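You operate a simulated robot arm through the tools that you are given. There is no shell and no other tool. Be economical: measure what you need, move in short steps, check, and stop when the job is done.

You are at the controls of a simulated robot arm. One attempt, no reset.

Task
Pack the eggs with the red and the blue stripe.
Fine: one egg a cell; the third egg stays where it is; the lid ends shut.

Only the result counts: the job must be done as asked and must still hold three seconds after the hand-in. Knocking over, shifting, dropping, spilling or breaking anything else fails it. A push-on lid holds only when it is set on centred and level and pressed home; a screw cap is set on level and turned clockwise until tight.

Robot
A 7-joint arm with a two-finger parallel gripper, fixed in place. Base frame: the origin is at the foot of the arm, x ahead of it, y to its left, z up; the work surface is at about z = 0.92. Lengths are in m, angles in rad, forces in N, time in s.
With the tool pointing down near the work surface it reaches from about 0.28 to 0.68 m from the base axis. Its first joint turns from -1.152 to 1.152 rad. Payload 1.57 kg.
The tool frame sits at the grasp point between the pads (the TCP): z along the fingers, y along the line on which they close. The tips reach 0.03 m beyond it. The gripper opens to 0.11 m. The fingers are 0.024 m wide and 0.012 m thick; the gripper's body (0.048 by 0.112 m) begins 0.078 m behind the TCP.
Orientation is that of the tool frame in the base frame, as a unit quaternion [x, y, z, w]. With the fingers straight down and closing along the base's y, the tool's x points along the base's -x, its y along +y and its z along -z.

Tools
- The arm moves only by the tool arm_command. Its argument "targets" is text: rows parted by semicolons, each of 7 numbers parted by spaces: the closure in counts, from 0 (fully open) to 255 (shut), then the shift along the tool's x, y, z in units of 150 mm (1.0 is 150 mm), then the turn, a rotation vector about the tool's x, y, z in units of 120 degrees (1.0 is 120 degrees). In form: hand tx ty tz ax ay az; .... A call has 1 to 12 rows; each row is the pose to reach, as a shift and turn from the pose commanded when the call began, along the tool's axes at that moment. A call with a number of a shift or a turn outside -1 to 1 is refused whole. Rows are played at 5 a second. More than 0.05 m and 0.15 rad between two rows, or a gripper value outside its range, and nothing of the call is played. Where a pose cannot be reached the arm comes as near as it can. A force on the tool above 70 N (or 10 N above the force at the start of the call, whichever is more), or a blocked arm, ends the call early, and 0.2 s more pass. The fingers move at their own pace (about 0.108 m/s each) and stop on an object; they squeeze with about 32 N. The grip force told is the motor's: it shows also when the fingers shut on nothing. Time passes only in rows, and 0.2 s behind the last, so rows that repeat a pose let the fingers close. The reply holds the time, the measured pose of the TCP, the force on the tool along the base axes, the opening and the grip force, in the units named above and with some noise, with the torque about the TCP (base axes, N m) and any sound that the robot's microphone picked up, and new pictures: "show" is both (left out), scene, wrist or none.
- Cameras (640 x 400 px; columns grow to the right, rows downward): "scene" is fixed at [0.1675, -0.3897, 1.408]; the picture's right is [0.77, -0.63, 0.00], its down [-0.34, -0.42, -0.84] and it looks along [0.53, 0.65, -0.54] (base axes); focal length 214 px, centre (320, 200). "wrist" rides on the gripper at [0.07, 0.016, -0.141] in the tool frame; the picture's right is [-0.23, 0.97, 0.00], its down [-0.86, -0.20, -0.48] and it looks along [-0.47, -0.11, 0.88] (tool axes); focal length 222 px, centre (320, 200). There is no depth. A picture from a camera that has moved, and an enlarged one, comes with that camera's place and axes in the base frame and with its lens.
- inspect(camera, box): a new picture of the part [left, top, right, bottom] of that camera's present view, enlarged. It takes no simulated time.
- job_done(): hands the job in; it is judged then, once.

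Work in short steps. Places have to be worked out from the pictures, the camera data and where the tool is seen: move nearer, look again, correct. Check each grasp and each placing, and mend what went wrong. You have 120 turns and 200 pictures in all, those below and enlarged ones among them. Open the gripper and draw the arm clear of the work before you hand the job in, unless the task says otherwise; then end with one line.

The tools are called after "Emit:" by a JSON object that holds its "api" and its "payload". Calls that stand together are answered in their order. arm_command: Moves the arm, as the interface text tells. Its arguments: {"type":"object","properties":{"targets":{"type":"string"},"show":{"type":"string","enum":["both","scene","wrist","none"]}},"required":["targets"]} The other tools are called the same way: inspect (camera, box) takes an enlarged picture of a part of a camera's view; job_done () hands the job in.

At the start:

```text
t: 0.0
tcp_pos: [0.4509, 0.0242, 1.2648]
tool_rot: [-0.001, 1.0, -0.001, 0.001]
wrist_force: [-0.1, -1.0, 0.0]
ft_torque: [0.02, -0.03, 0.03]
grip_width: 0.1099
grip_force: 0.1
```

scene: 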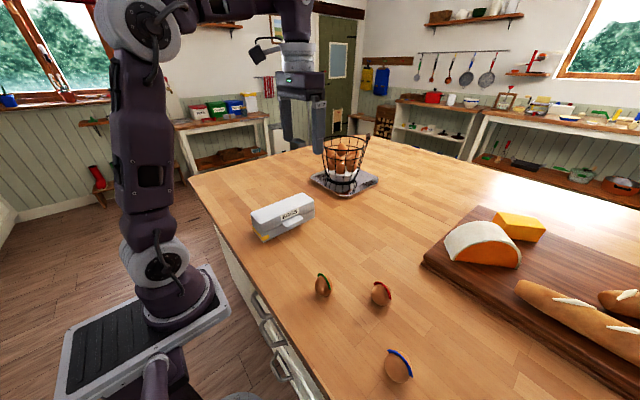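
wrist: 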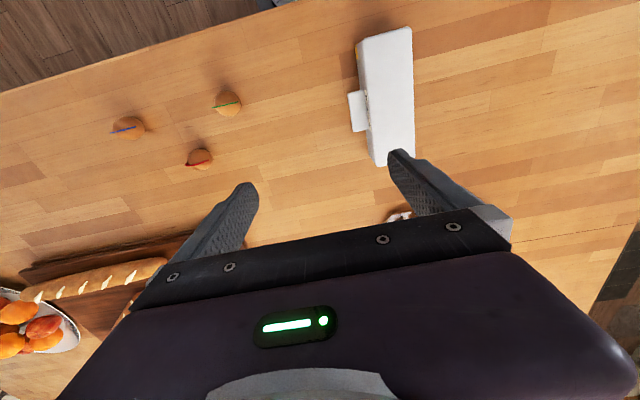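

The carton seems closed with a front tab. I'll look closer at the carton and eggs.

Emit:
{"api": "inspect", "payload": {"camera": "scene", "box": [230, 180, 330, 250]}}

Emit:
{"api": "inspect", "payload": {"camera": "scene", "box": [300, 260, 430, 390]}}

Emit:
{"api": "inspect", "payload": {"camera": "wrist", "box": [320, 10, 440, 180]}}

Emit:
{"api": "inspect", "payload": {"camera": "wrist", "box": [90, 70, 260, 180]}}

```text
5.71 times, centred on (280, 215) of scene
camera zoom: at [0.1675, -0.3897, 1.408], right [0.77, -0.63, 0.0], down [-0.34, -0.42, -0.84], along [0.53, 0.65, -0.54], focal length 1226 px, centre (549, 114)
```

zoom: 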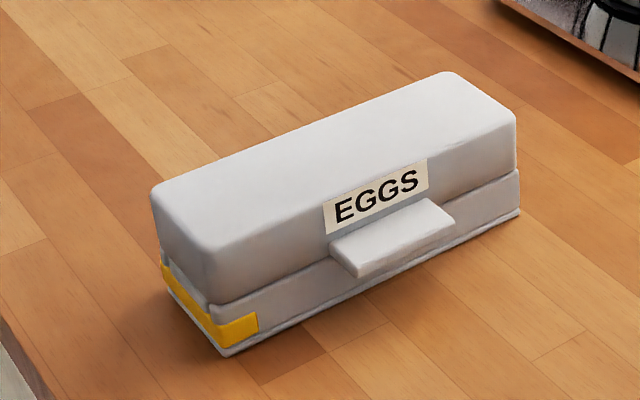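

```text
3.08 times, centred on (365, 325) of scene
camera zoom: at [0.1675, -0.3897, 1.408], right [0.77, -0.63, 0.0], down [-0.34, -0.42, -0.84], along [0.53, 0.65, -0.54], focal length 660 px, centre (182, -185)
```

zoom: 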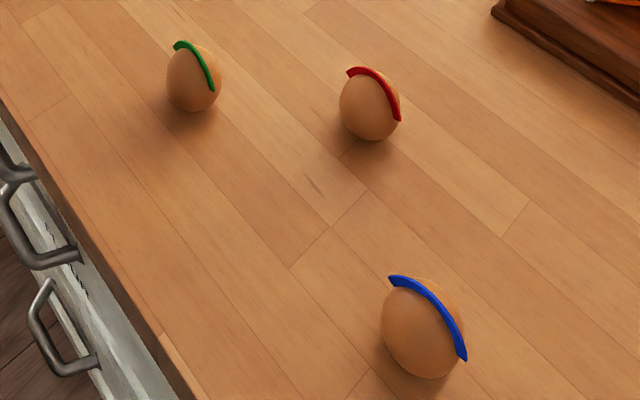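

```text
2.35 times, centred on (380, 95) of wrist
camera zoom: at [0.3809, 0.0419, 1.4063], right [0.23, 0.97, 0.0], down [0.85, -0.2, 0.48], along [0.47, -0.11, -0.88], focal length 523 px, centre (179, 447)
```

zoom: 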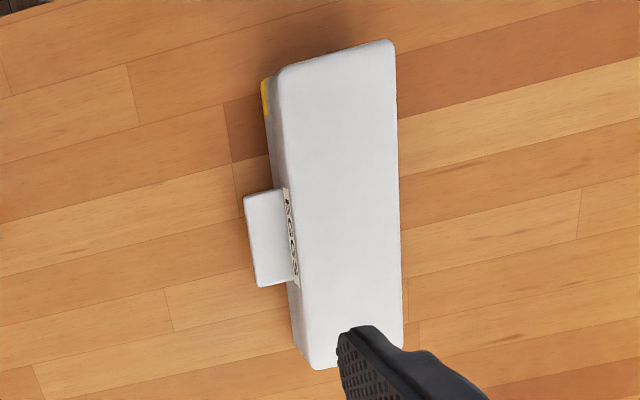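

```text
3.64 times, centred on (175, 125) of wrist
camera zoom: at [0.3809, 0.0419, 1.4063], right [0.23, 0.97, 0.0], down [0.85, -0.2, 0.48], along [0.47, -0.11, -0.88], focal length 808 px, centre (847, 473)
```

zoom: 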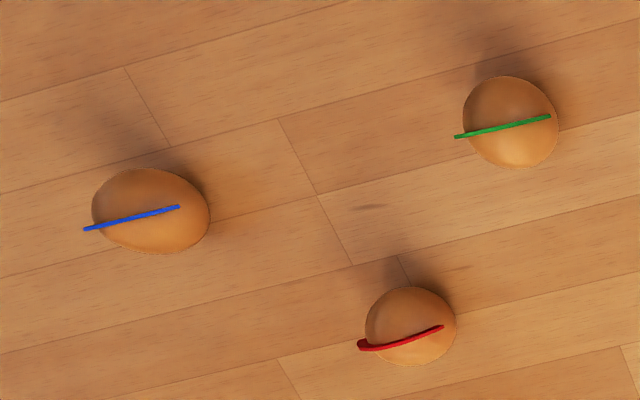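

Estimates: green egg ≈(0.38,-0.14), red ≈(0.475,-0.243), blue ≈(0.38,-0.352). The carton runs along x from 0.347 to 0.554 with its front at y≈0.117 and its tab around (0.454,0.098). I'll move toward the eggs for a closer look.

Emit:
{"api": "arm_command", "payload": {"targets": "0 0 -0.25 0.17 0 0 0; 0 0 -0.5 0.33 0 0 0; 0 0 -0.75 0.5 0 0 0; 0 0 -1 0.67 0 0 0", "show": "wrist"}}

```text
t: 1.0
tcp_pos: [0.4514, -0.1269, 1.1657]
tool_rot: [0.0, 1.0, -0.001, 0.001]
wrist_force: [0.9, 0.2, -0.5]
ft_torque: [-0.01, 0.01, 0.02]
grip_width: 0.11
grip_force: 0.1
camera wrist: at [0.3814, -0.1098, 1.3064], right [0.23, 0.97, 0.0], down [0.85, -0.2, 0.48], along [0.47, -0.11, -0.88], focal length 222 px, centre (320, 200)
```

wrist: 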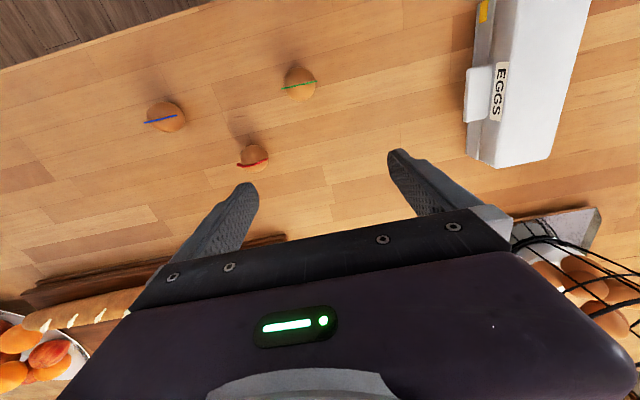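

I'll tilt the tool 60° so it points toward +y and 30° down, in front of the carton. That should let me measure the tab and grip it.

Emit:
{"api": "arm_command", "payload": {"targets": "60 0 0.106 0.121 -0.0625 0 0; 120 0 0.212 0.242 -0.125 0 0; 174 0 0.318 0.363 -0.1875 0 0; 174 0 0.424 0.485 -0.25 0 0; 174 0 0.53 0.606 -0.3125 0 0; 174 -0.01 0.636 0.727 -0.375 0 0; 174 -0.015 0.742 0.849 -0.4375 0 0; 174 -0.017 0.847 0.97 -0.5 0 0"}}

```text
t: 2.8
tcp_pos: [0.4544, 0.0019, 1.0187]
tool_rot: [-0.001, 0.866, 0.5, 0.001]
wrist_force: [0.8, 0.2, 0.5]
ft_torque: [0.01, 0.01, -0.01]
grip_width: 0.0351
grip_force: 0.0
camera wrist: at [0.3842, -0.1122, 1.1039], right [0.23, 0.49, 0.84], down [0.85, -0.51, 0.07], along [0.47, 0.71, -0.53], focal length 222 px, centre (320, 200)
```

scene: 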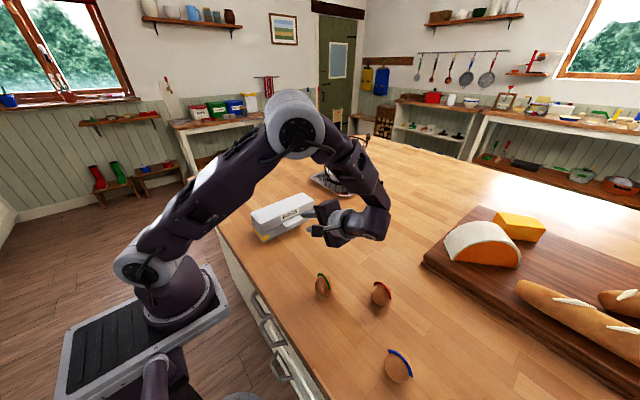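
wrist: 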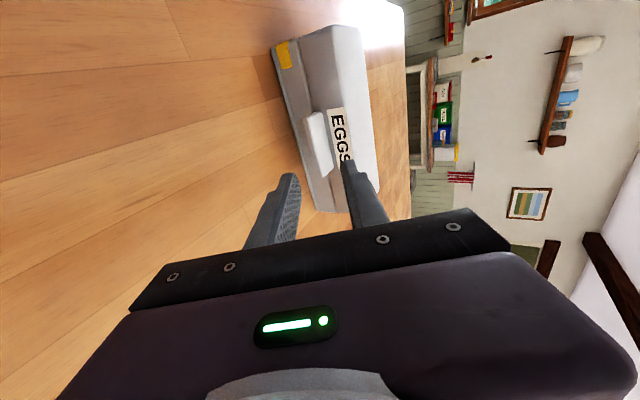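

The pose reached well. I'll zoom in on the tab and the yellow sticker.

Emit:
{"api": "inspect", "payload": {"camera": "wrist", "box": [250, 20, 410, 220]}}

Emit:
{"api": "inspect", "payload": {"camera": "scene", "box": [240, 185, 340, 248]}}

```text
2.00 times, centred on (330, 120) of wrist
camera zoom: at [0.3842, -0.1122, 1.1039], right [0.23, 0.49, 0.84], down [0.85, -0.51, 0.07], along [0.47, 0.71, -0.53], focal length 444 px, centre (300, 360)
```

zoom: 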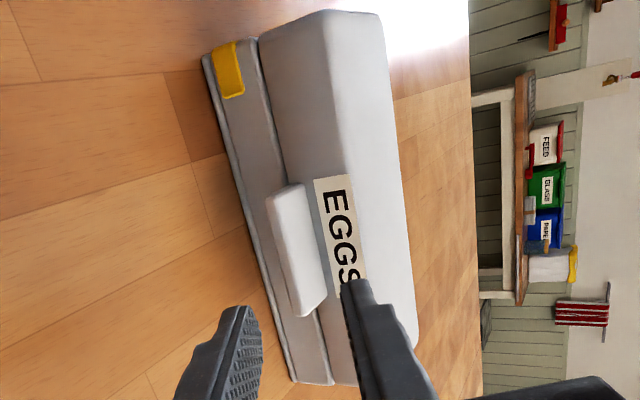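

```text
6.35 times, centred on (290, 216) of scene
camera zoom: at [0.1675, -0.3897, 1.408], right [0.77, -0.63, 0.0], down [-0.34, -0.42, -0.84], along [0.53, 0.65, -0.54], focal length 1362 px, centre (510, 95)
```

zoom: 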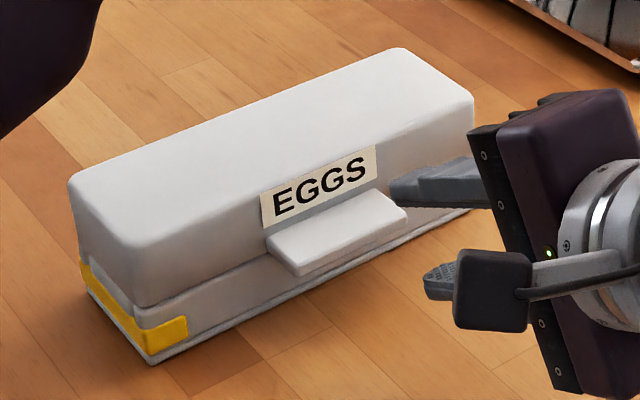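

The tab sits at z≈0.963–0.972, with its front edge at y≈0.083. I'll reduce the pitch to 20° and stop about 5 cm short of the tab, lined up for insertion.

Emit:
{"api": "arm_command", "payload": {"targets": "172 -0.05 -0.04 0.12 -0.04 0 0; 172 -0.1 -0.0795 0.2437 -0.0833 0 0; 172 -0.1 -0.0795 0.2437 -0.0833 0 0"}}

Emit:
{"api": "inspect", "payload": {"camera": "scene", "box": [240, 180, 400, 280]}}

```text
t: 3.6
tcp_pos: [0.4687, 0.0272, 0.9898]
tool_rot: [0.0, 0.82, 0.573, 0.001]
wrist_force: [0.1, -0.1, 0.2]
ft_torque: [-0.03, 0.0, 0.01]
grip_width: 0.0356
grip_force: 0.0
camera wrist: at [0.399, -0.0996, 1.0535], right [0.23, 0.33, 0.92], down [0.86, -0.52, -0.02], along [0.47, 0.79, -0.4], focal length 222 px, centre (320, 200)
```

scene: 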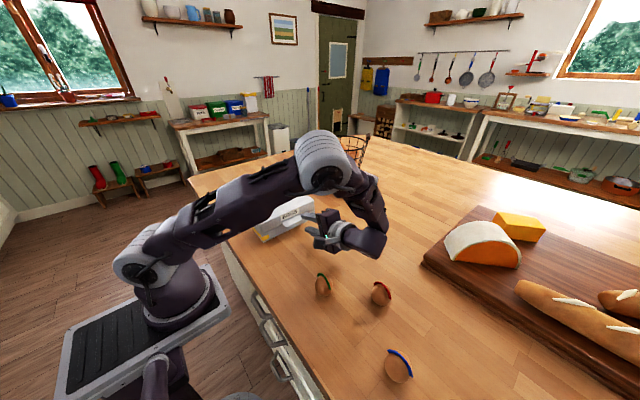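
wrist: 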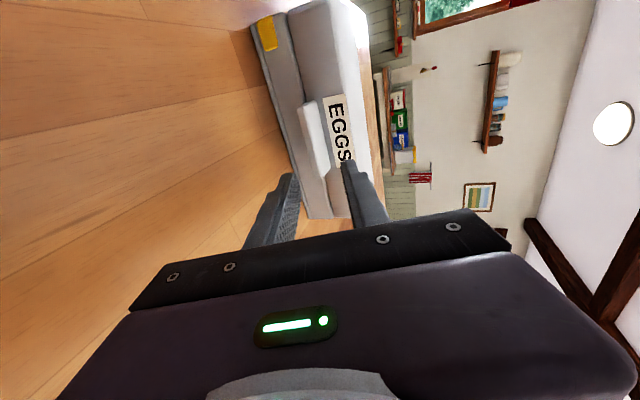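

```text
4.00 times, centred on (320, 230) of scene
camera zoom: at [0.1675, -0.3897, 1.408], right [0.77, -0.63, 0.0], down [-0.34, -0.42, -0.84], along [0.53, 0.65, -0.54], focal length 858 px, centre (320, 80)
```

zoom: 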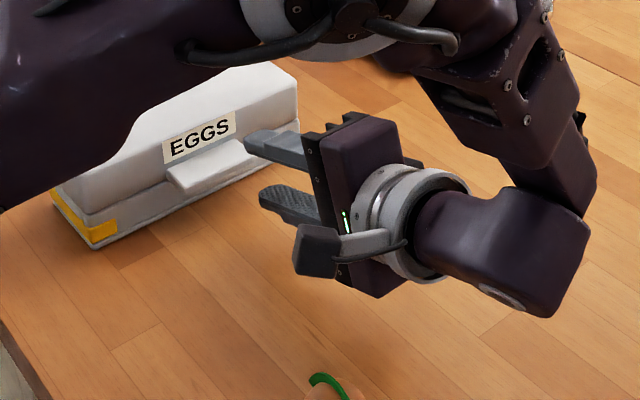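

The alignment looks right and the wrist clears the eggs. I'll slide in along the tool axis so the tab sits between the fingers.

Emit:
{"api": "arm_command", "payload": {"targets": "172 0 0 0.12 0 0 0; 172 0 0 0.23 0 0 0; 172 0 0 0.33 0 0 0"}}

Emit:
{"api": "inspect", "payload": {"camera": "scene", "box": [250, 180, 350, 242]}}

Emit:
{"api": "inspect", "payload": {"camera": "wrist", "box": [230, 20, 430, 260]}}

```text
t: 4.4
tcp_pos: [0.4687, 0.0729, 0.975]
tool_rot: [-0.001, 0.82, 0.573, 0.001]
wrist_force: [-0.4, 0.2, -0.1]
ft_torque: [-0.03, 0.02, 0.0]
grip_width: 0.0358
grip_force: 0.0
camera wrist: at [0.3992, -0.0528, 1.0377], right [0.23, 0.34, 0.91], down [0.85, -0.52, -0.02], along [0.47, 0.79, -0.4], focal length 222 px, centre (320, 200)
```

scene: 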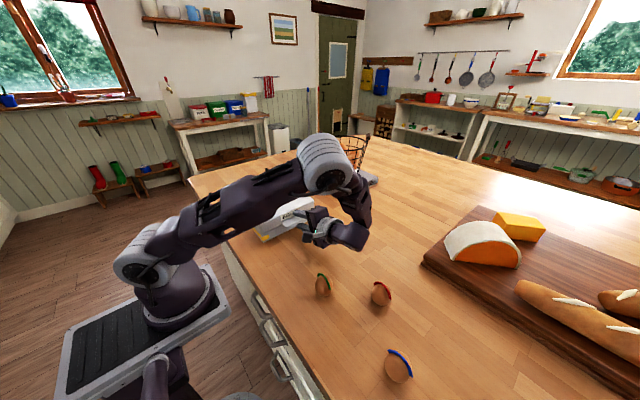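
wrist: 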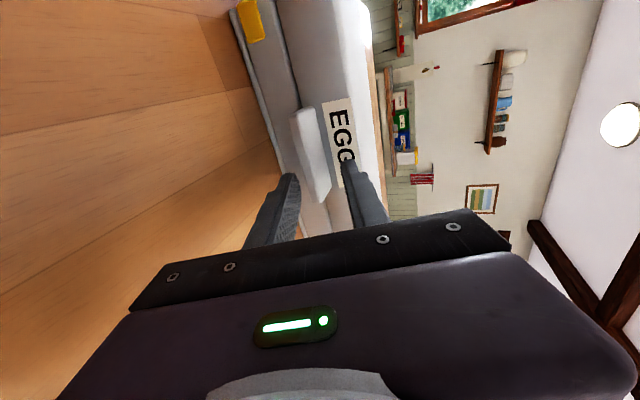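

```text
6.40 times, centred on (300, 211) of scene
camera zoom: at [0.1675, -0.3897, 1.408], right [0.77, -0.63, 0.0], down [-0.34, -0.42, -0.84], along [0.53, 0.65, -0.54], focal length 1373 px, centre (448, 130)
```

zoom: 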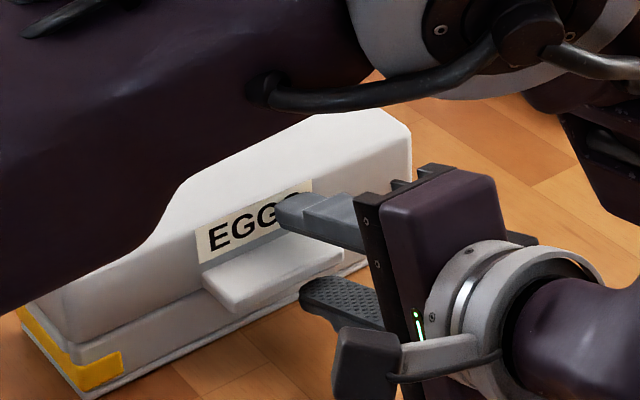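

```text
1.67 times, centred on (330, 140) of wrist
camera zoom: at [0.3992, -0.0528, 1.0377], right [0.23, 0.34, 0.91], down [0.85, -0.52, -0.02], along [0.47, 0.79, -0.4], focal length 370 px, centre (303, 300)
```

zoom: 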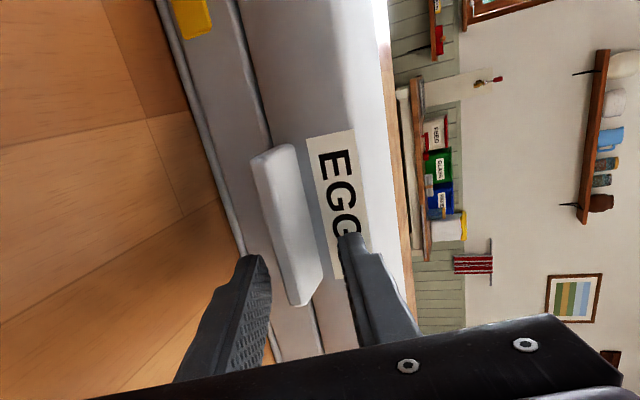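

The tab lies between the pads. I'll lift slowly with the lower finger to see whether the lid swings open.

Emit:
{"api": "arm_command", "payload": {"targets": "172 0 0.065 -0.015 0 0 0; 172 0 0.13 -0.03 0 0 0; 172 0 0.195 -0.045 0 0 0; 172 0 0.262 -0.06 0 0 0"}}

Emit:
{"api": "inspect", "payload": {"camera": "scene", "box": [250, 180, 350, 242]}}

```text
t: 5.4
tcp_pos: [0.4689, 0.0789, 1.0139]
tool_rot: [-0.001, 0.82, 0.573, 0.001]
wrist_force: [0.6, -0.3, 0.3]
ft_torque: [0.03, 0.02, -0.02]
grip_width: 0.0359
grip_force: 0.0
camera wrist: at [0.3995, -0.0478, 1.0778], right [0.23, 0.33, 0.91], down [0.85, -0.52, -0.02], along [0.47, 0.79, -0.4], focal length 222 px, centre (320, 200)
```

scene: 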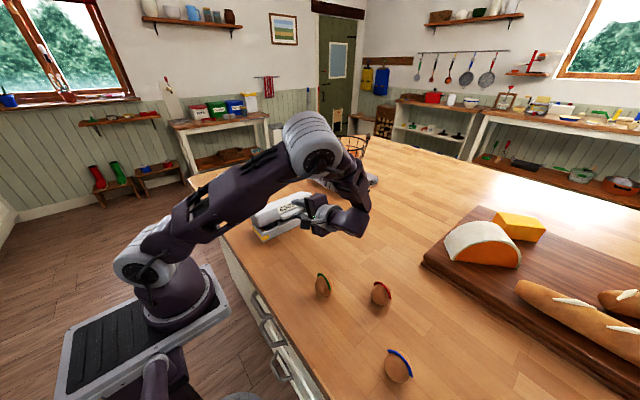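
wrist: 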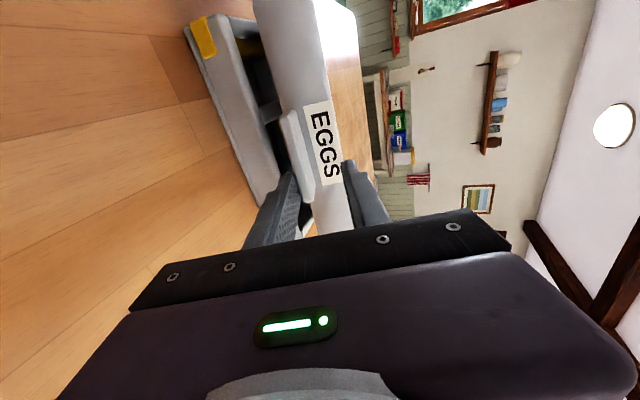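

```text
6.40 times, centred on (300, 211) of scene
camera zoom: at [0.1676, -0.3897, 1.408], right [0.77, -0.63, 0.0], down [-0.34, -0.42, -0.84], along [0.53, 0.65, -0.54], focal length 1373 px, centre (448, 130)
```

zoom: 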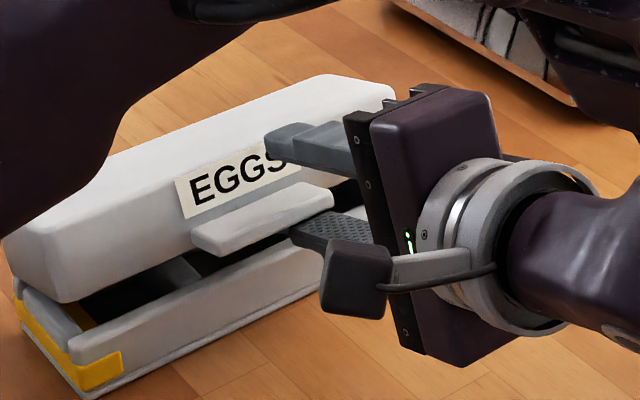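

The lid swings on a rear hinge and is open about 17°. I'll follow an arc around the estimated hinge at y≈0.19, z≈0.955 for another 40°.

Emit:
{"api": "arm_command", "payload": {"targets": "172 0 0.114 0.0246 0.0667 0 0; 172 0 0.2244 0.0646 0.1333 0 0; 172 0 0.3273 0.1194 0.2 0 0; 172 0 0.422 0.1886 0.2667 0 0; 172 0 0.5067 0.2692 0.3333 0 0"}}

Emit:
{"api": "inspect", "payload": {"camera": "scene", "box": [240, 150, 360, 250]}}

```text
t: 6.6
tcp_pos: [0.4674, 0.1431, 1.0719]
tool_rot: [0.0, 0.966, 0.257, 0.001]
wrist_force: [-0.6, 0.4, 1.3]
ft_torque: [-0.01, -0.01, 0.0]
grip_width: 0.0356
grip_force: 0.0
camera wrist: at [0.3989, 0.0872, 1.2019], right [0.23, 0.85, 0.48], down [0.85, -0.41, 0.32], along [0.47, 0.34, -0.82], focal length 222 px, centre (320, 200)
```

scene: 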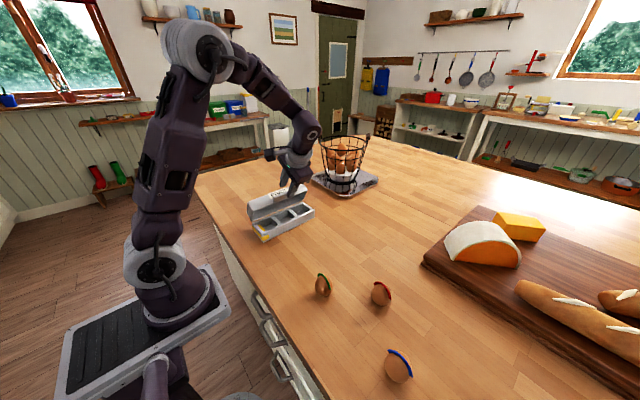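
wrist: 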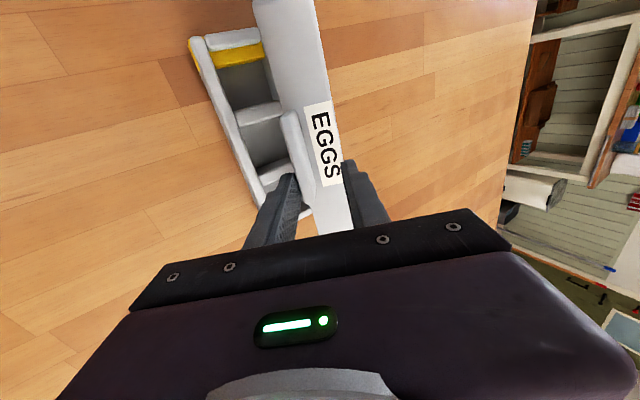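

```text
4.00 times, centred on (300, 200) of scene
camera zoom: at [0.1675, -0.3897, 1.408], right [0.77, -0.63, 0.0], down [-0.34, -0.42, -0.84], along [0.53, 0.65, -0.54], focal length 858 px, centre (400, 200)
```

zoom: 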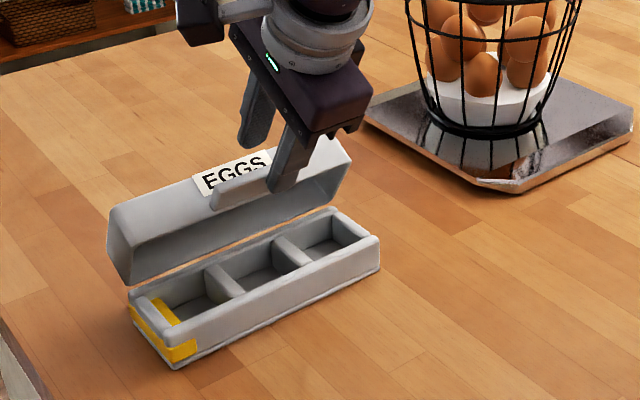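

There are three cells, all empty. I'll keep opening along the same arc.

Emit:
{"api": "arm_command", "payload": {"targets": "172 0 0.1144 0.0245 0.0667 0 0; 172 0 0.2243 0.0648 0.1333 0 0; 172 0 0.3279 0.12 0.2 0 0; 172 0 0.4226 0.1893 0.2667 0 0"}}

Emit:
{"api": "inspect", "payload": {"camera": "scene", "box": [240, 150, 360, 250]}}

```text
t: 7.6
tcp_pos: [0.4684, 0.212, 1.0795]
tool_rot: [0.0, 1.0, -0.019, 0.002]
wrist_force: [1.0, 0.6, -0.1]
ft_torque: [0.0, -0.02, 0.0]
grip_width: 0.0355
grip_force: 0.1
camera wrist: at [0.3994, 0.2344, 1.2189], right [0.23, 0.97, -0.04], down [0.85, -0.18, 0.49], along [0.47, -0.14, -0.87], focal length 222 px, centre (320, 200)
```

scene: 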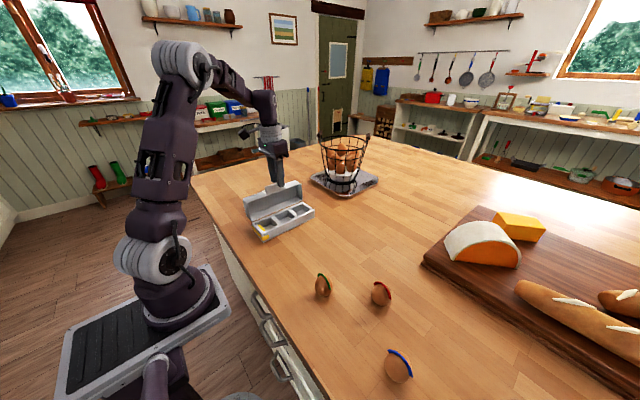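
wrist: 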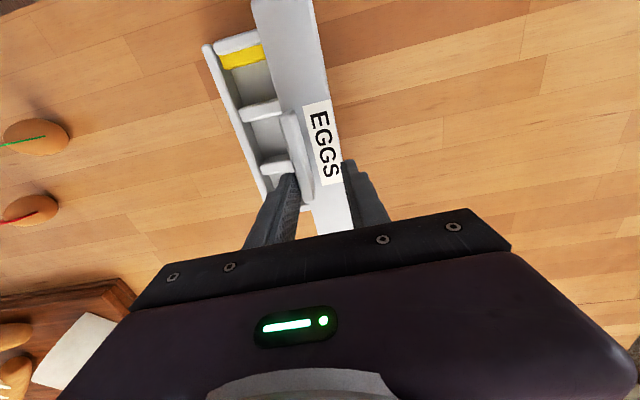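

```text
4.00 times, centred on (300, 200) of scene
camera zoom: at [0.1675, -0.3897, 1.408], right [0.77, -0.63, 0.0], down [-0.34, -0.42, -0.84], along [0.53, 0.65, -0.54], focal length 858 px, centre (400, 200)
```

zoom: 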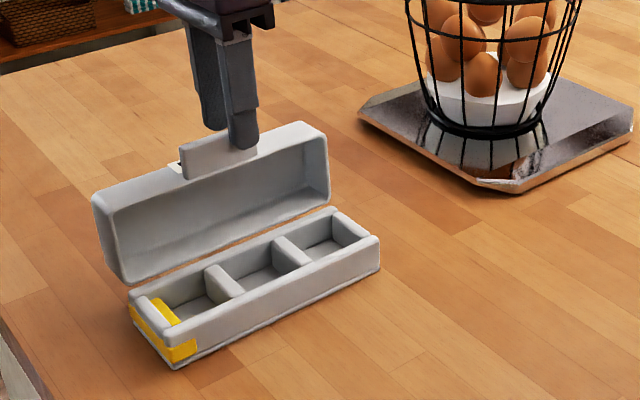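

The lid is now about 85–90° open. I'll go 20° or so further.

Emit:
{"api": "arm_command", "payload": {"targets": "172 0 0.115 0.0247 0.0667 0 0; 172 0 0.2257 0.0647 0.1333 0 0; 172 0 0.329 0.12 0.2 0 0"}}

Emit:
{"api": "inspect", "payload": {"camera": "scene", "box": [240, 150, 360, 250]}}

```text
t: 8.4
tcp_pos: [0.4684, 0.2595, 1.0587]
tool_rot: [0.0, 0.974, -0.228, 0.001]
wrist_force: [0.0, -0.7, -0.3]
ft_torque: [-0.02, 0.02, 0.03]
grip_width: 0.0361
grip_force: 0.1
camera wrist: at [0.3993, 0.3377, 1.1773], right [0.23, 0.87, -0.43], down [0.85, 0.03, 0.52], along [0.47, -0.49, -0.74], focal length 222 px, centre (320, 200)
```

scene: 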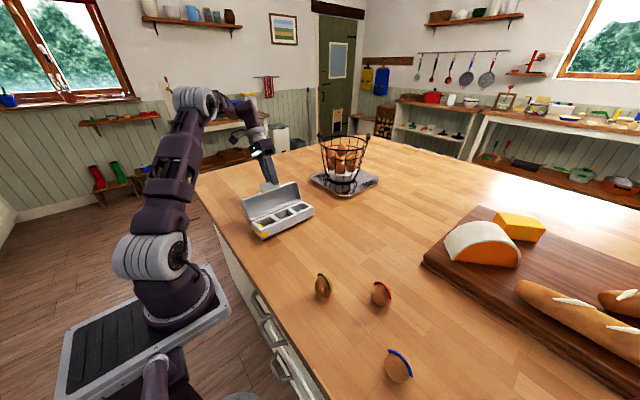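
wrist: 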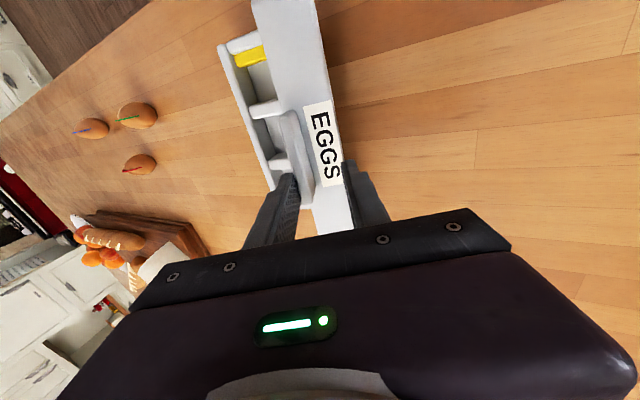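

```text
4.00 times, centred on (300, 200) of scene
camera zoom: at [0.1675, -0.3897, 1.408], right [0.77, -0.63, 0.0], down [-0.34, -0.42, -0.84], along [0.53, 0.65, -0.54], focal length 858 px, centre (400, 200)
```

zoom: 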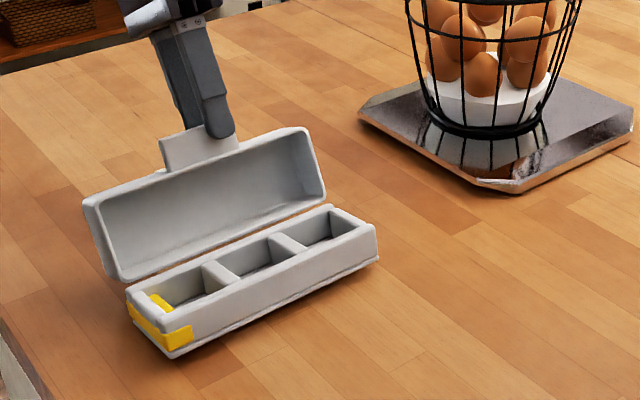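

The base's front edge has shifted up a few pixels, so the lid may be at its stop and starting to tip the base. I'll back off 8° and compare.

Emit:
{"api": "arm_command", "payload": {"targets": "172 0 -0.1085 -0.036 -0.0667 0 0; 172 0 -0.1085 -0.036 -0.0667 0 0", "show": "none"}}

Emit:
{"api": "inspect", "payload": {"camera": "scene", "box": [240, 150, 360, 250]}}

```text
t: 9.0
tcp_pos: [0.4681, 0.2482, 1.0703]
tool_rot: [0.001, 0.988, -0.158, 0.0]
wrist_force: [0.4, -0.7, 0.9]
ft_torque: [-0.03, 0.0, 0.01]
grip_width: 0.0364
grip_force: 0.8
```

```text
4.00 times, centred on (300, 200) of scene
camera zoom: at [0.1675, -0.3897, 1.408], right [0.77, -0.63, 0.0], down [-0.34, -0.42, -0.84], along [0.53, 0.65, -0.54], focal length 858 px, centre (400, 200)
```

zoom: 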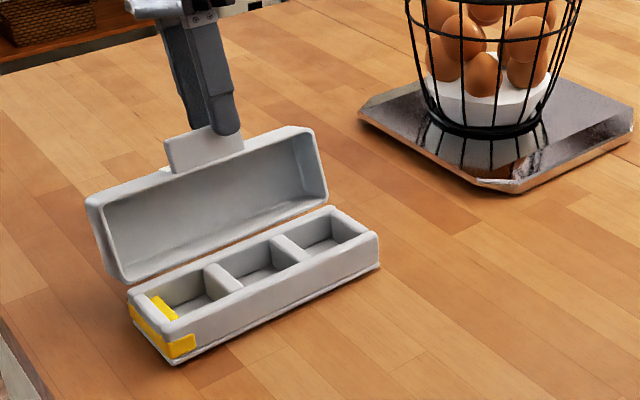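

It came mostly back, with the lid at about 100°. I'll withdraw along the tool axis and see whether the lid stays open.

Emit:
{"api": "arm_command", "payload": {"targets": "168 0 0 -0.1 0 0 0; 168 0 0 -0.3 0 0 0; 168 0 0 -0.5 0 0 0", "show": "none"}}

Emit:
{"api": "inspect", "payload": {"camera": "scene", "box": [240, 150, 360, 250]}}

```text
t: 9.8
tcp_pos: [0.4694, 0.2703, 1.141]
tool_rot: [0.0, 0.988, -0.157, 0.0]
wrist_force: [-0.3, 0.4, 0.4]
ft_torque: [0.01, 0.02, -0.03]
grip_width: 0.0375
grip_force: 0.0
```

```text
4.00 times, centred on (300, 200) of scene
camera zoom: at [0.1675, -0.3897, 1.408], right [0.77, -0.63, 0.0], down [-0.34, -0.42, -0.84], along [0.53, 0.65, -0.54], focal length 858 px, centre (400, 200)
```

zoom: 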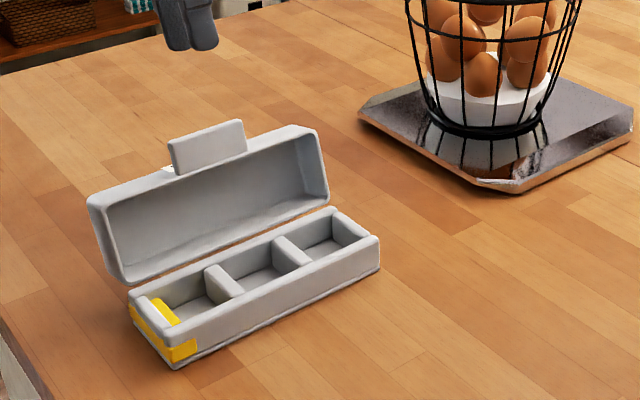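

The base is back exactly in place and the lid stays open. Now I'll make the tool vertical and head back toward the eggs.

Emit:
{"api": "arm_command", "payload": {"targets": "168 0 -0.237 -0.2 -0.0375 0 0; 168 0 -0.474 -0.2 -0.075 0 0; 100 0 -0.71 -0.15 -0.1125 0 0; 50 0 -0.948 -0.113 -0.15 0 0", "show": "none"}}

```text
t: 10.8
tcp_pos: [0.4693, 0.1402, 1.2014]
tool_rot: [0.0, 1.0, -0.001, 0.001]
wrist_force: [0.4, -0.4, -0.9]
ft_torque: [0.01, 0.0, -0.03]
grip_width: 0.0887
grip_force: 0.1
```

I'll traverse over the eggs to view them from close above.

Emit:
{"api": "arm_command", "payload": {"targets": "0 0 -0.33 0 0 0 0; 0 0 -0.66 0 0 0 0; 0 0 -1 0 0 0 0", "show": "none"}}

Emit:
{"api": "arm_command", "payload": {"targets": "0 0.09 -0.27 0.17 0 0 0; 0 0.18 -0.53 0.33 0 0 0; 0 0.24 -0.8 0.5 0 0 0; 0 0.3 -1 0.67 0 0 0", "show": "wrist"}}

Emit:
{"api": "inspect", "payload": {"camera": "wrist", "box": [120, 50, 440, 250]}}

```text
refused: row 3 steps farther than a row can; nothing moved
```

```text
t: 11.8
tcp_pos: [0.4231, -0.0089, 1.1025]
tool_rot: [0.001, 1.0, 0.0, 0.001]
wrist_force: [-0.8, 0.5, -0.1]
ft_torque: [0.02, 0.0, 0.01]
grip_width: 0.1103
grip_force: 0.0
camera wrist: at [0.3534, 0.0082, 1.2435], right [0.23, 0.97, 0.0], down [0.85, -0.2, 0.48], along [0.47, -0.11, -0.88], focal length 222 px, centre (320, 200)
```

wrist: 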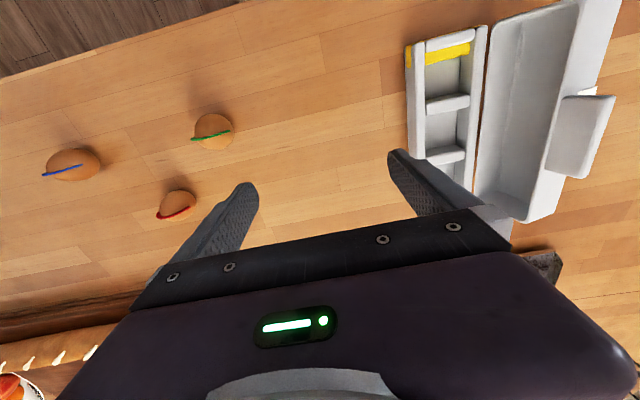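

```text
2.00 times, centred on (280, 150) of wrist
camera zoom: at [0.3534, 0.0082, 1.2435], right [0.23, 0.97, 0.0], down [0.85, -0.2, 0.48], along [0.47, -0.11, -0.88], focal length 444 px, centre (400, 300)
```

zoom: 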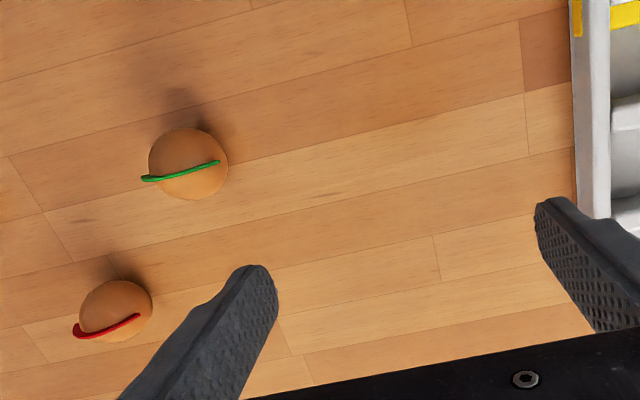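

This view also shows the cells well, so I'll zoom there to measure them.

Emit:
{"api": "inspect", "payload": {"camera": "wrist", "box": [380, 20, 540, 190]}}

```text
2.35 times, centred on (460, 105) of wrist
camera zoom: at [0.3534, 0.0082, 1.2435], right [0.23, 0.97, 0.0], down [0.85, -0.2, 0.48], along [0.47, -0.11, -0.88], focal length 523 px, centre (-9, 424)
```

zoom: 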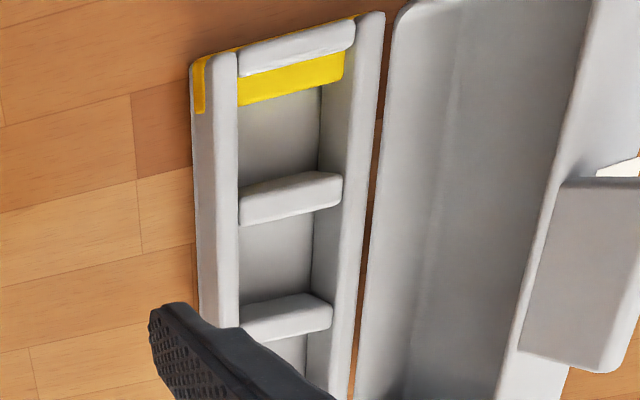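

Cells: centres at x≈0.384, 0.449 and 0.515, y≈0.147, each about 50 mm wide, rim z≈0.958. The eggs stand upright and are about 47 mm across, with stripes in the y–z plane. I'll turn the hand 90° to close along x, clear of the stripe, and move toward the red egg.

Emit:
{"api": "arm_command", "payload": {"targets": "0 -0.03 -0.09 0 0 0 -0.068; 0 -0.06 -0.18 0 0 0 -0.136; 0 -0.09 -0.27 0 0 0 -0.204; 0 -0.12 -0.36 0 0 0 -0.272; 0 -0.15 -0.45 0 0 0 -0.34; 0 -0.18 -0.54 0 0 0 -0.408; 0 -0.21 -0.63 0 0 0 -0.476; 0 -0.25 -0.72 0 0 0 -0.544; 0 -0.28 -0.81 0 0 0 -0.612; 0 -0.31 -0.9 0 0 0 -0.68; 0 -0.339 -1 0 0 0 -0.75", "show": "wrist"}}

```text
t: 14.2
tcp_pos: [0.4746, -0.1594, 1.1033]
tool_rot: [0.708, -0.707, 0.001, 0.0]
wrist_force: [0.9, -0.6, 0.0]
ft_torque: [-0.03, -0.01, 0.01]
grip_width: 0.1101
grip_force: 0.1
camera wrist: at [0.4583, -0.2278, 1.2431], right [-0.97, 0.22, 0.0], down [0.2, 0.86, 0.48], along [0.11, 0.46, -0.88], focal length 222 px, centre (320, 200)
```

wrist: 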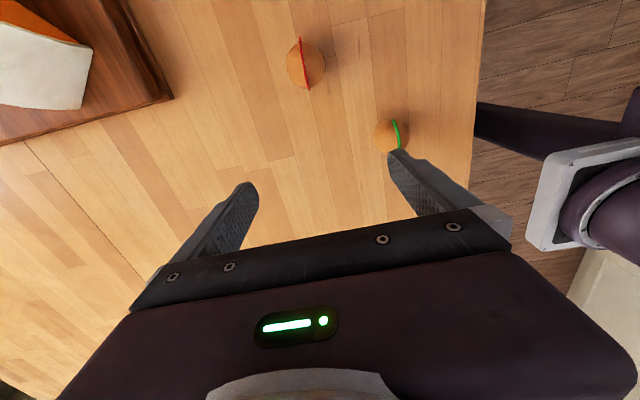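

Red now measures ≈(0.471,-0.247). I'll centre over it and come down partway to refine.

Emit:
{"api": "arm_command", "payload": {"targets": "0 0.2 0.01 0.08 0 0 0; 0 0.4 0.02 0.16 0 0 0; 0 0.58 0.02 0.25 0 0 0"}}

Emit:
{"api": "inspect", "payload": {"camera": "wrist", "box": [220, 60, 420, 230]}}

Emit:
{"api": "inspect", "payload": {"camera": "scene", "box": [310, 220, 450, 320]}}

```text
t: 15.0
tcp_pos: [0.4709, -0.247, 1.0626]
tool_rot: [0.707, -0.707, 0.001, 0.0]
wrist_force: [-0.4, 0.6, -0.8]
ft_torque: [0.03, 0.02, 0.02]
grip_width: 0.1103
grip_force: 0.1
camera wrist: at [0.4551, -0.3153, 1.2045], right [-0.97, 0.23, 0.0], down [0.2, 0.86, 0.48], along [0.11, 0.46, -0.88], focal length 222 px, centre (320, 200)
```

scene: 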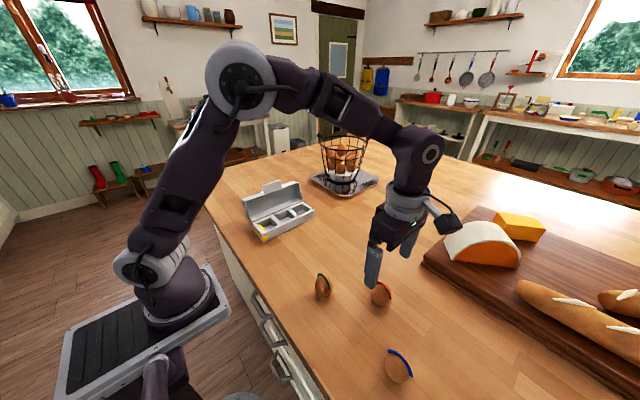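
wrist: 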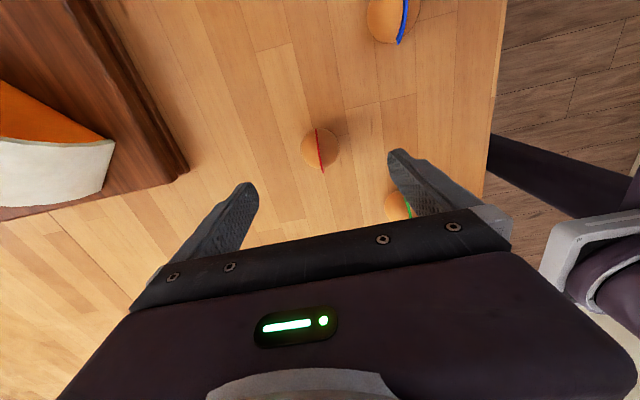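

```text
2.35 times, centred on (320, 145) of wrist
camera zoom: at [0.4551, -0.3153, 1.2045], right [-0.97, 0.23, 0.0], down [0.2, 0.86, 0.48], along [0.11, 0.46, -0.88], focal length 523 px, centre (320, 329)
```

zoom: 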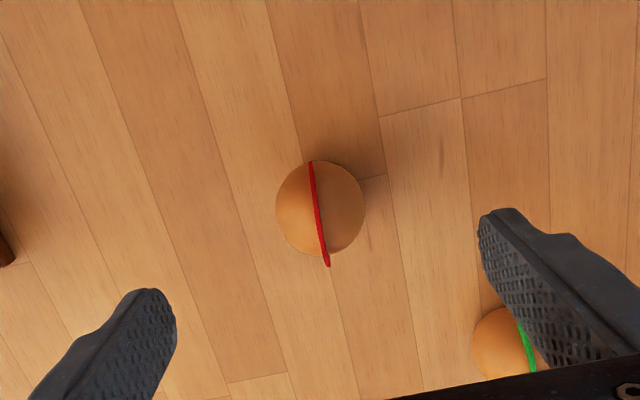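

```text
4.00 times, centred on (380, 270) of scene
camera zoom: at [0.1676, -0.3897, 1.408], right [0.77, -0.63, 0.0], down [-0.34, -0.42, -0.84], along [0.53, 0.65, -0.54], focal length 858 px, centre (80, -80)
```

zoom: 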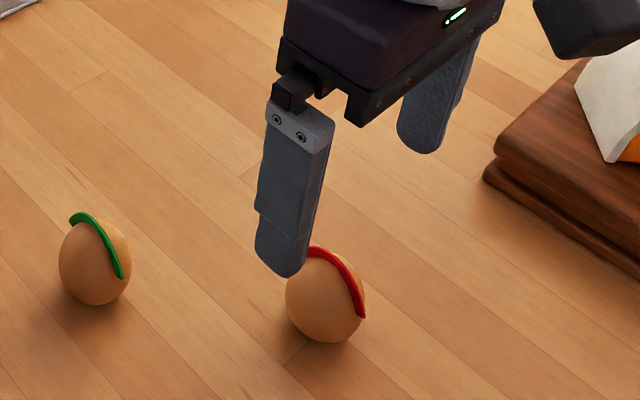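

Red is centred at (0.471,-0.247). I'll descend so the tips grip the egg just above its widest part (TCP z≈0.983), which keeps the fingers above the carton rim later, then close.

Emit:
{"api": "arm_command", "payload": {"targets": "0 0 0 0.2 0 0 0; 0 0 0 0.4 0 0 0; 0 0 0 0.53 0 0 0; 0 0 0 0.53 0 0 0"}}

Emit:
{"api": "inspect", "payload": {"camera": "scene", "box": [310, 220, 450, 320]}}

```text
t: 16.0
tcp_pos: [0.4715, -0.2472, 0.9842]
tool_rot: [-0.707, 0.707, -0.001, 0.0]
wrist_force: [0.4, -0.4, 0.2]
ft_torque: [0.01, -0.03, -0.01]
grip_width: 0.1098
grip_force: 0.1
camera wrist: at [0.4545, -0.3148, 1.1253], right [-0.97, 0.23, 0.0], down [0.2, 0.86, 0.48], along [0.11, 0.46, -0.88], focal length 222 px, centre (320, 200)
```

scene: 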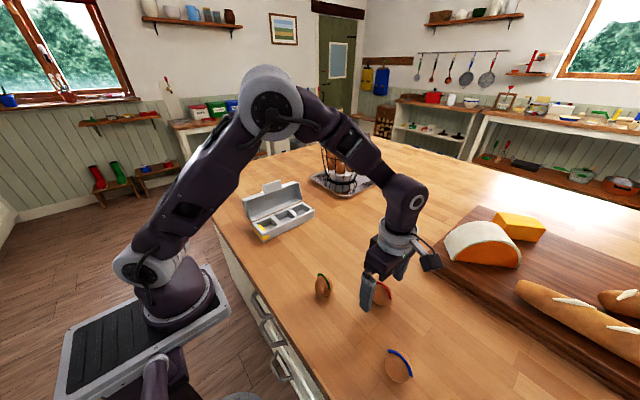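
wrist: 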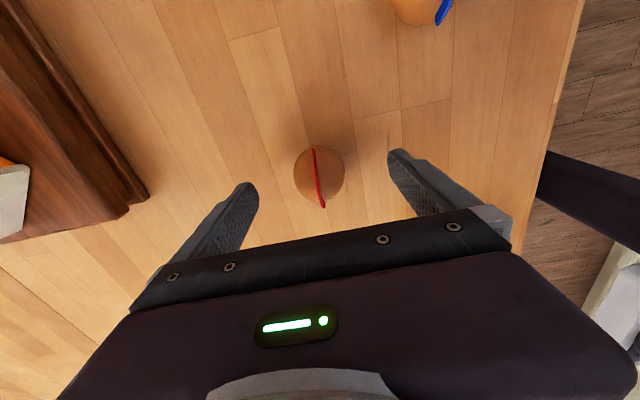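

```text
4.00 times, centred on (380, 270) of scene
camera zoom: at [0.1675, -0.3897, 1.408], right [0.77, -0.63, 0.0], down [-0.34, -0.42, -0.84], along [0.53, 0.65, -0.54], focal length 858 px, centre (80, -80)
```

zoom: 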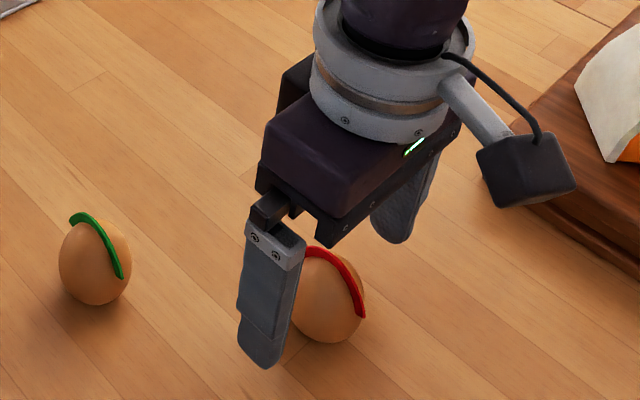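

Well centred. I'll close moderately, to just under the egg's width.

Emit:
{"api": "arm_command", "payload": {"targets": "130 0 0 0 0 0 0; 150 0 0 0 0 0 0; 165 0 0 0 0 0 0; 165 0 0 0 0 0 0"}}

Emit:
{"api": "inspect", "payload": {"camera": "scene", "box": [310, 220, 450, 320]}}

```text
t: 17.0
tcp_pos: [0.4704, -0.2478, 0.9864]
tool_rot: [-0.707, 0.707, -0.002, -0.001]
wrist_force: [0.5, -0.2, 0.7]
ft_torque: [0.01, -0.03, 0.01]
grip_width: 0.0388
grip_force: 0.7
camera wrist: at [0.4546, -0.3148, 1.1256], right [-0.97, 0.23, 0.0], down [0.2, 0.86, 0.48], along [0.11, 0.46, -0.88], focal length 222 px, centre (320, 200)
```

scene: 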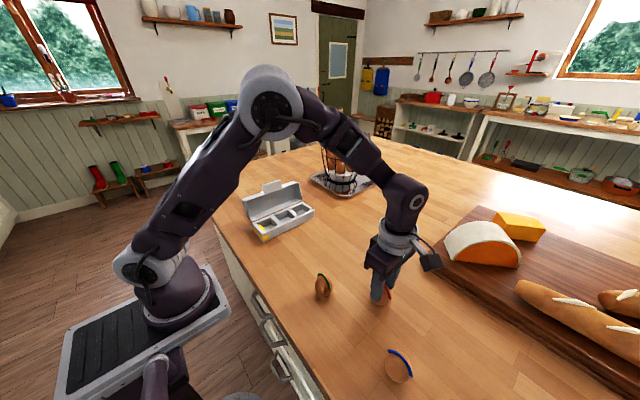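
wrist: 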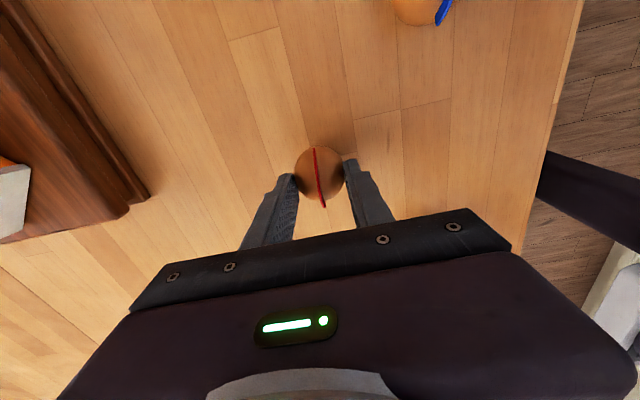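

```text
4.00 times, centred on (380, 270) of scene
camera zoom: at [0.1675, -0.3897, 1.408], right [0.77, -0.63, 0.0], down [-0.34, -0.42, -0.84], along [0.53, 0.65, -0.54], focal length 858 px, centre (80, -80)
```

zoom: 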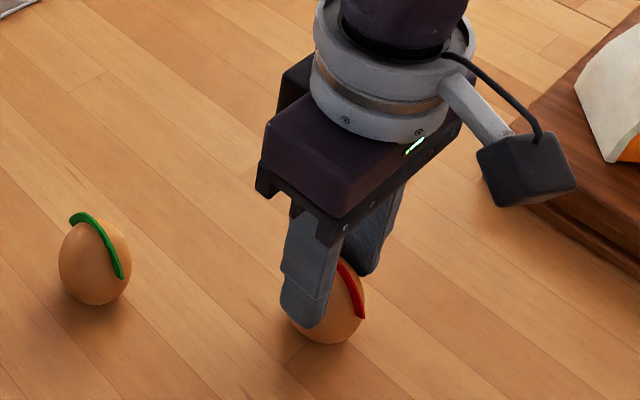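

The fingers are at 39 mm without firm contact, so they sit too high on the taper. I'll reopen, go down 7 mm and close again.

Emit:
{"api": "arm_command", "payload": {"targets": "120 0 0 0 0 0 0; 120 0 0 0.047 0 0 0; 150 0 0 0.047 0 0 0; 165 0 0 0.047 0 0 0; 180 0 0 0.047 0 0 0"}}

Emit:
{"api": "inspect", "payload": {"camera": "scene", "box": [345, 250, 415, 320]}}

```text
t: 18.2
tcp_pos: [0.4716, -0.2463, 0.9771]
tool_rot: [0.707, -0.707, 0.002, 0.0]
wrist_force: [0.2, 0.0, 0.0]
ft_torque: [0.01, 0.02, 0.0]
grip_width: 0.0408
grip_force: 32.0
camera wrist: at [0.4546, -0.3147, 1.1187], right [-0.97, 0.23, 0.0], down [0.2, 0.86, 0.48], along [0.11, 0.46, -0.88], focal length 222 px, centre (320, 200)
```

scene: 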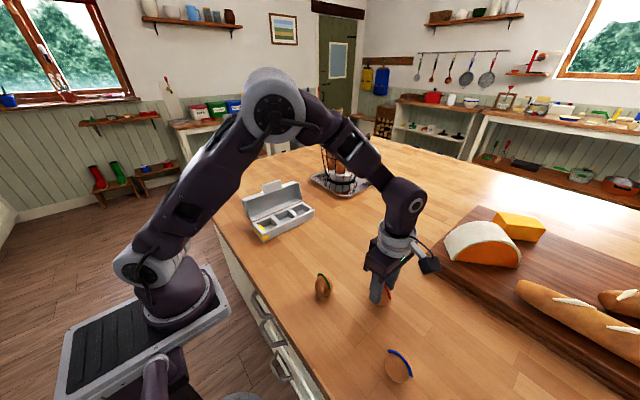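
wrist: 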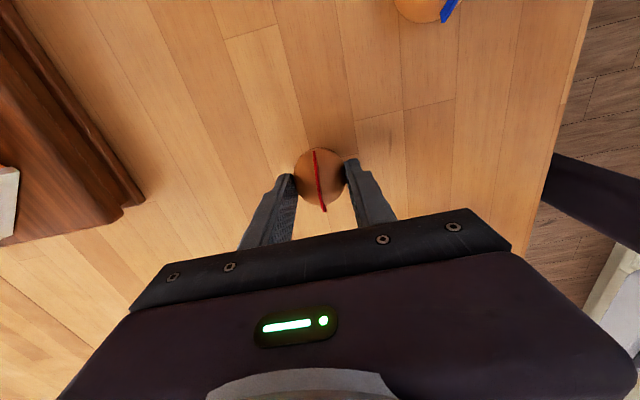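

```text
5.71 times, centred on (380, 285) of scene
camera zoom: at [0.1676, -0.3897, 1.408], right [0.77, -0.63, 0.0], down [-0.34, -0.42, -0.84], along [0.53, 0.65, -0.54], focal length 1226 px, centre (-23, -286)
```

zoom: 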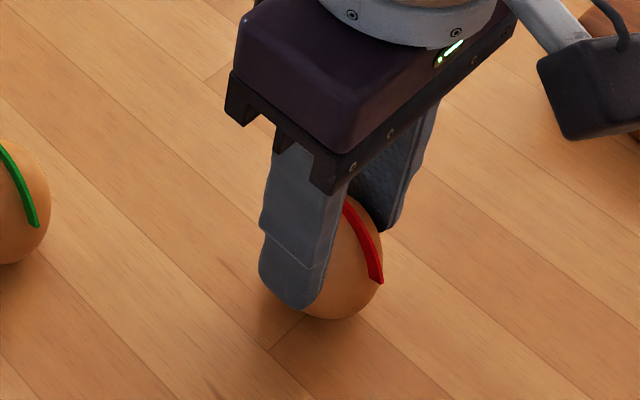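

The egg is gripped at 41 mm with 32 N. I'll lift slowly and check it's held.

Emit:
{"api": "arm_command", "payload": {"targets": "190 0 0 -0.05 0 0 0; 190 0 0 -0.15 0 0 0; 190 0 0 -0.25 0 0 0; 190 0 0 -0.4 0 0 0"}}

Emit:
{"api": "inspect", "payload": {"camera": "scene", "box": [345, 230, 415, 300]}}

```text
t: 19.2
tcp_pos: [0.4709, -0.245, 1.0387]
tool_rot: [-0.707, 0.707, -0.001, -0.001]
wrist_force: [-0.3, 0.0, -1.5]
ft_torque: [0.0, -0.02, 0.04]
grip_width: 0.0408
grip_force: 31.9
camera wrist: at [0.4549, -0.3143, 1.1791], right [-0.97, 0.23, 0.0], down [0.2, 0.86, 0.48], along [0.11, 0.46, -0.88], focal length 222 px, centre (320, 200)
```

scene: 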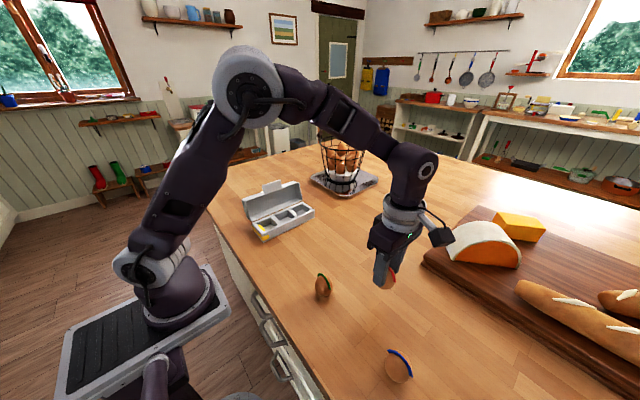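
wrist: 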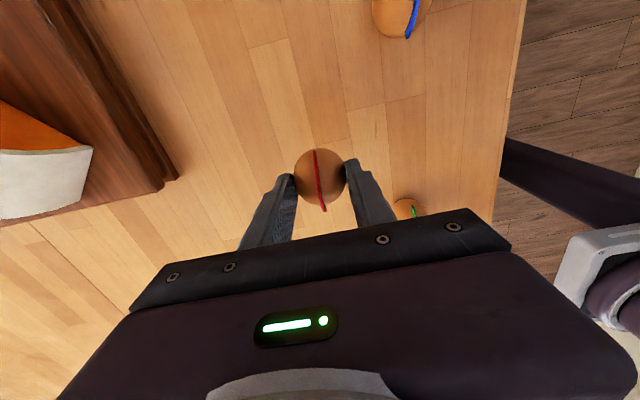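

```text
5.71 times, centred on (380, 265) of scene
camera zoom: at [0.1675, -0.3897, 1.408], right [0.77, -0.63, 0.0], down [-0.34, -0.42, -0.84], along [0.53, 0.65, -0.54], focal length 1226 px, centre (-23, -171)
```

zoom: 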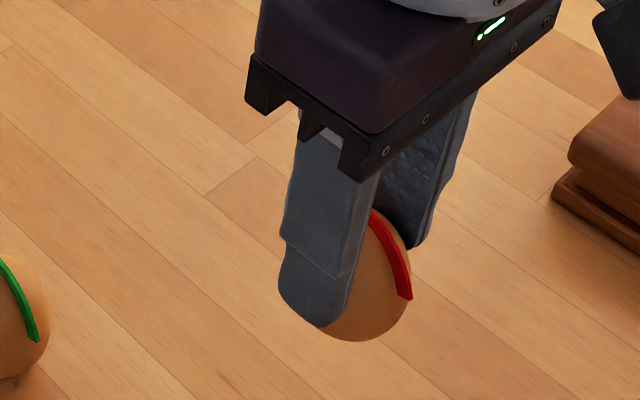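

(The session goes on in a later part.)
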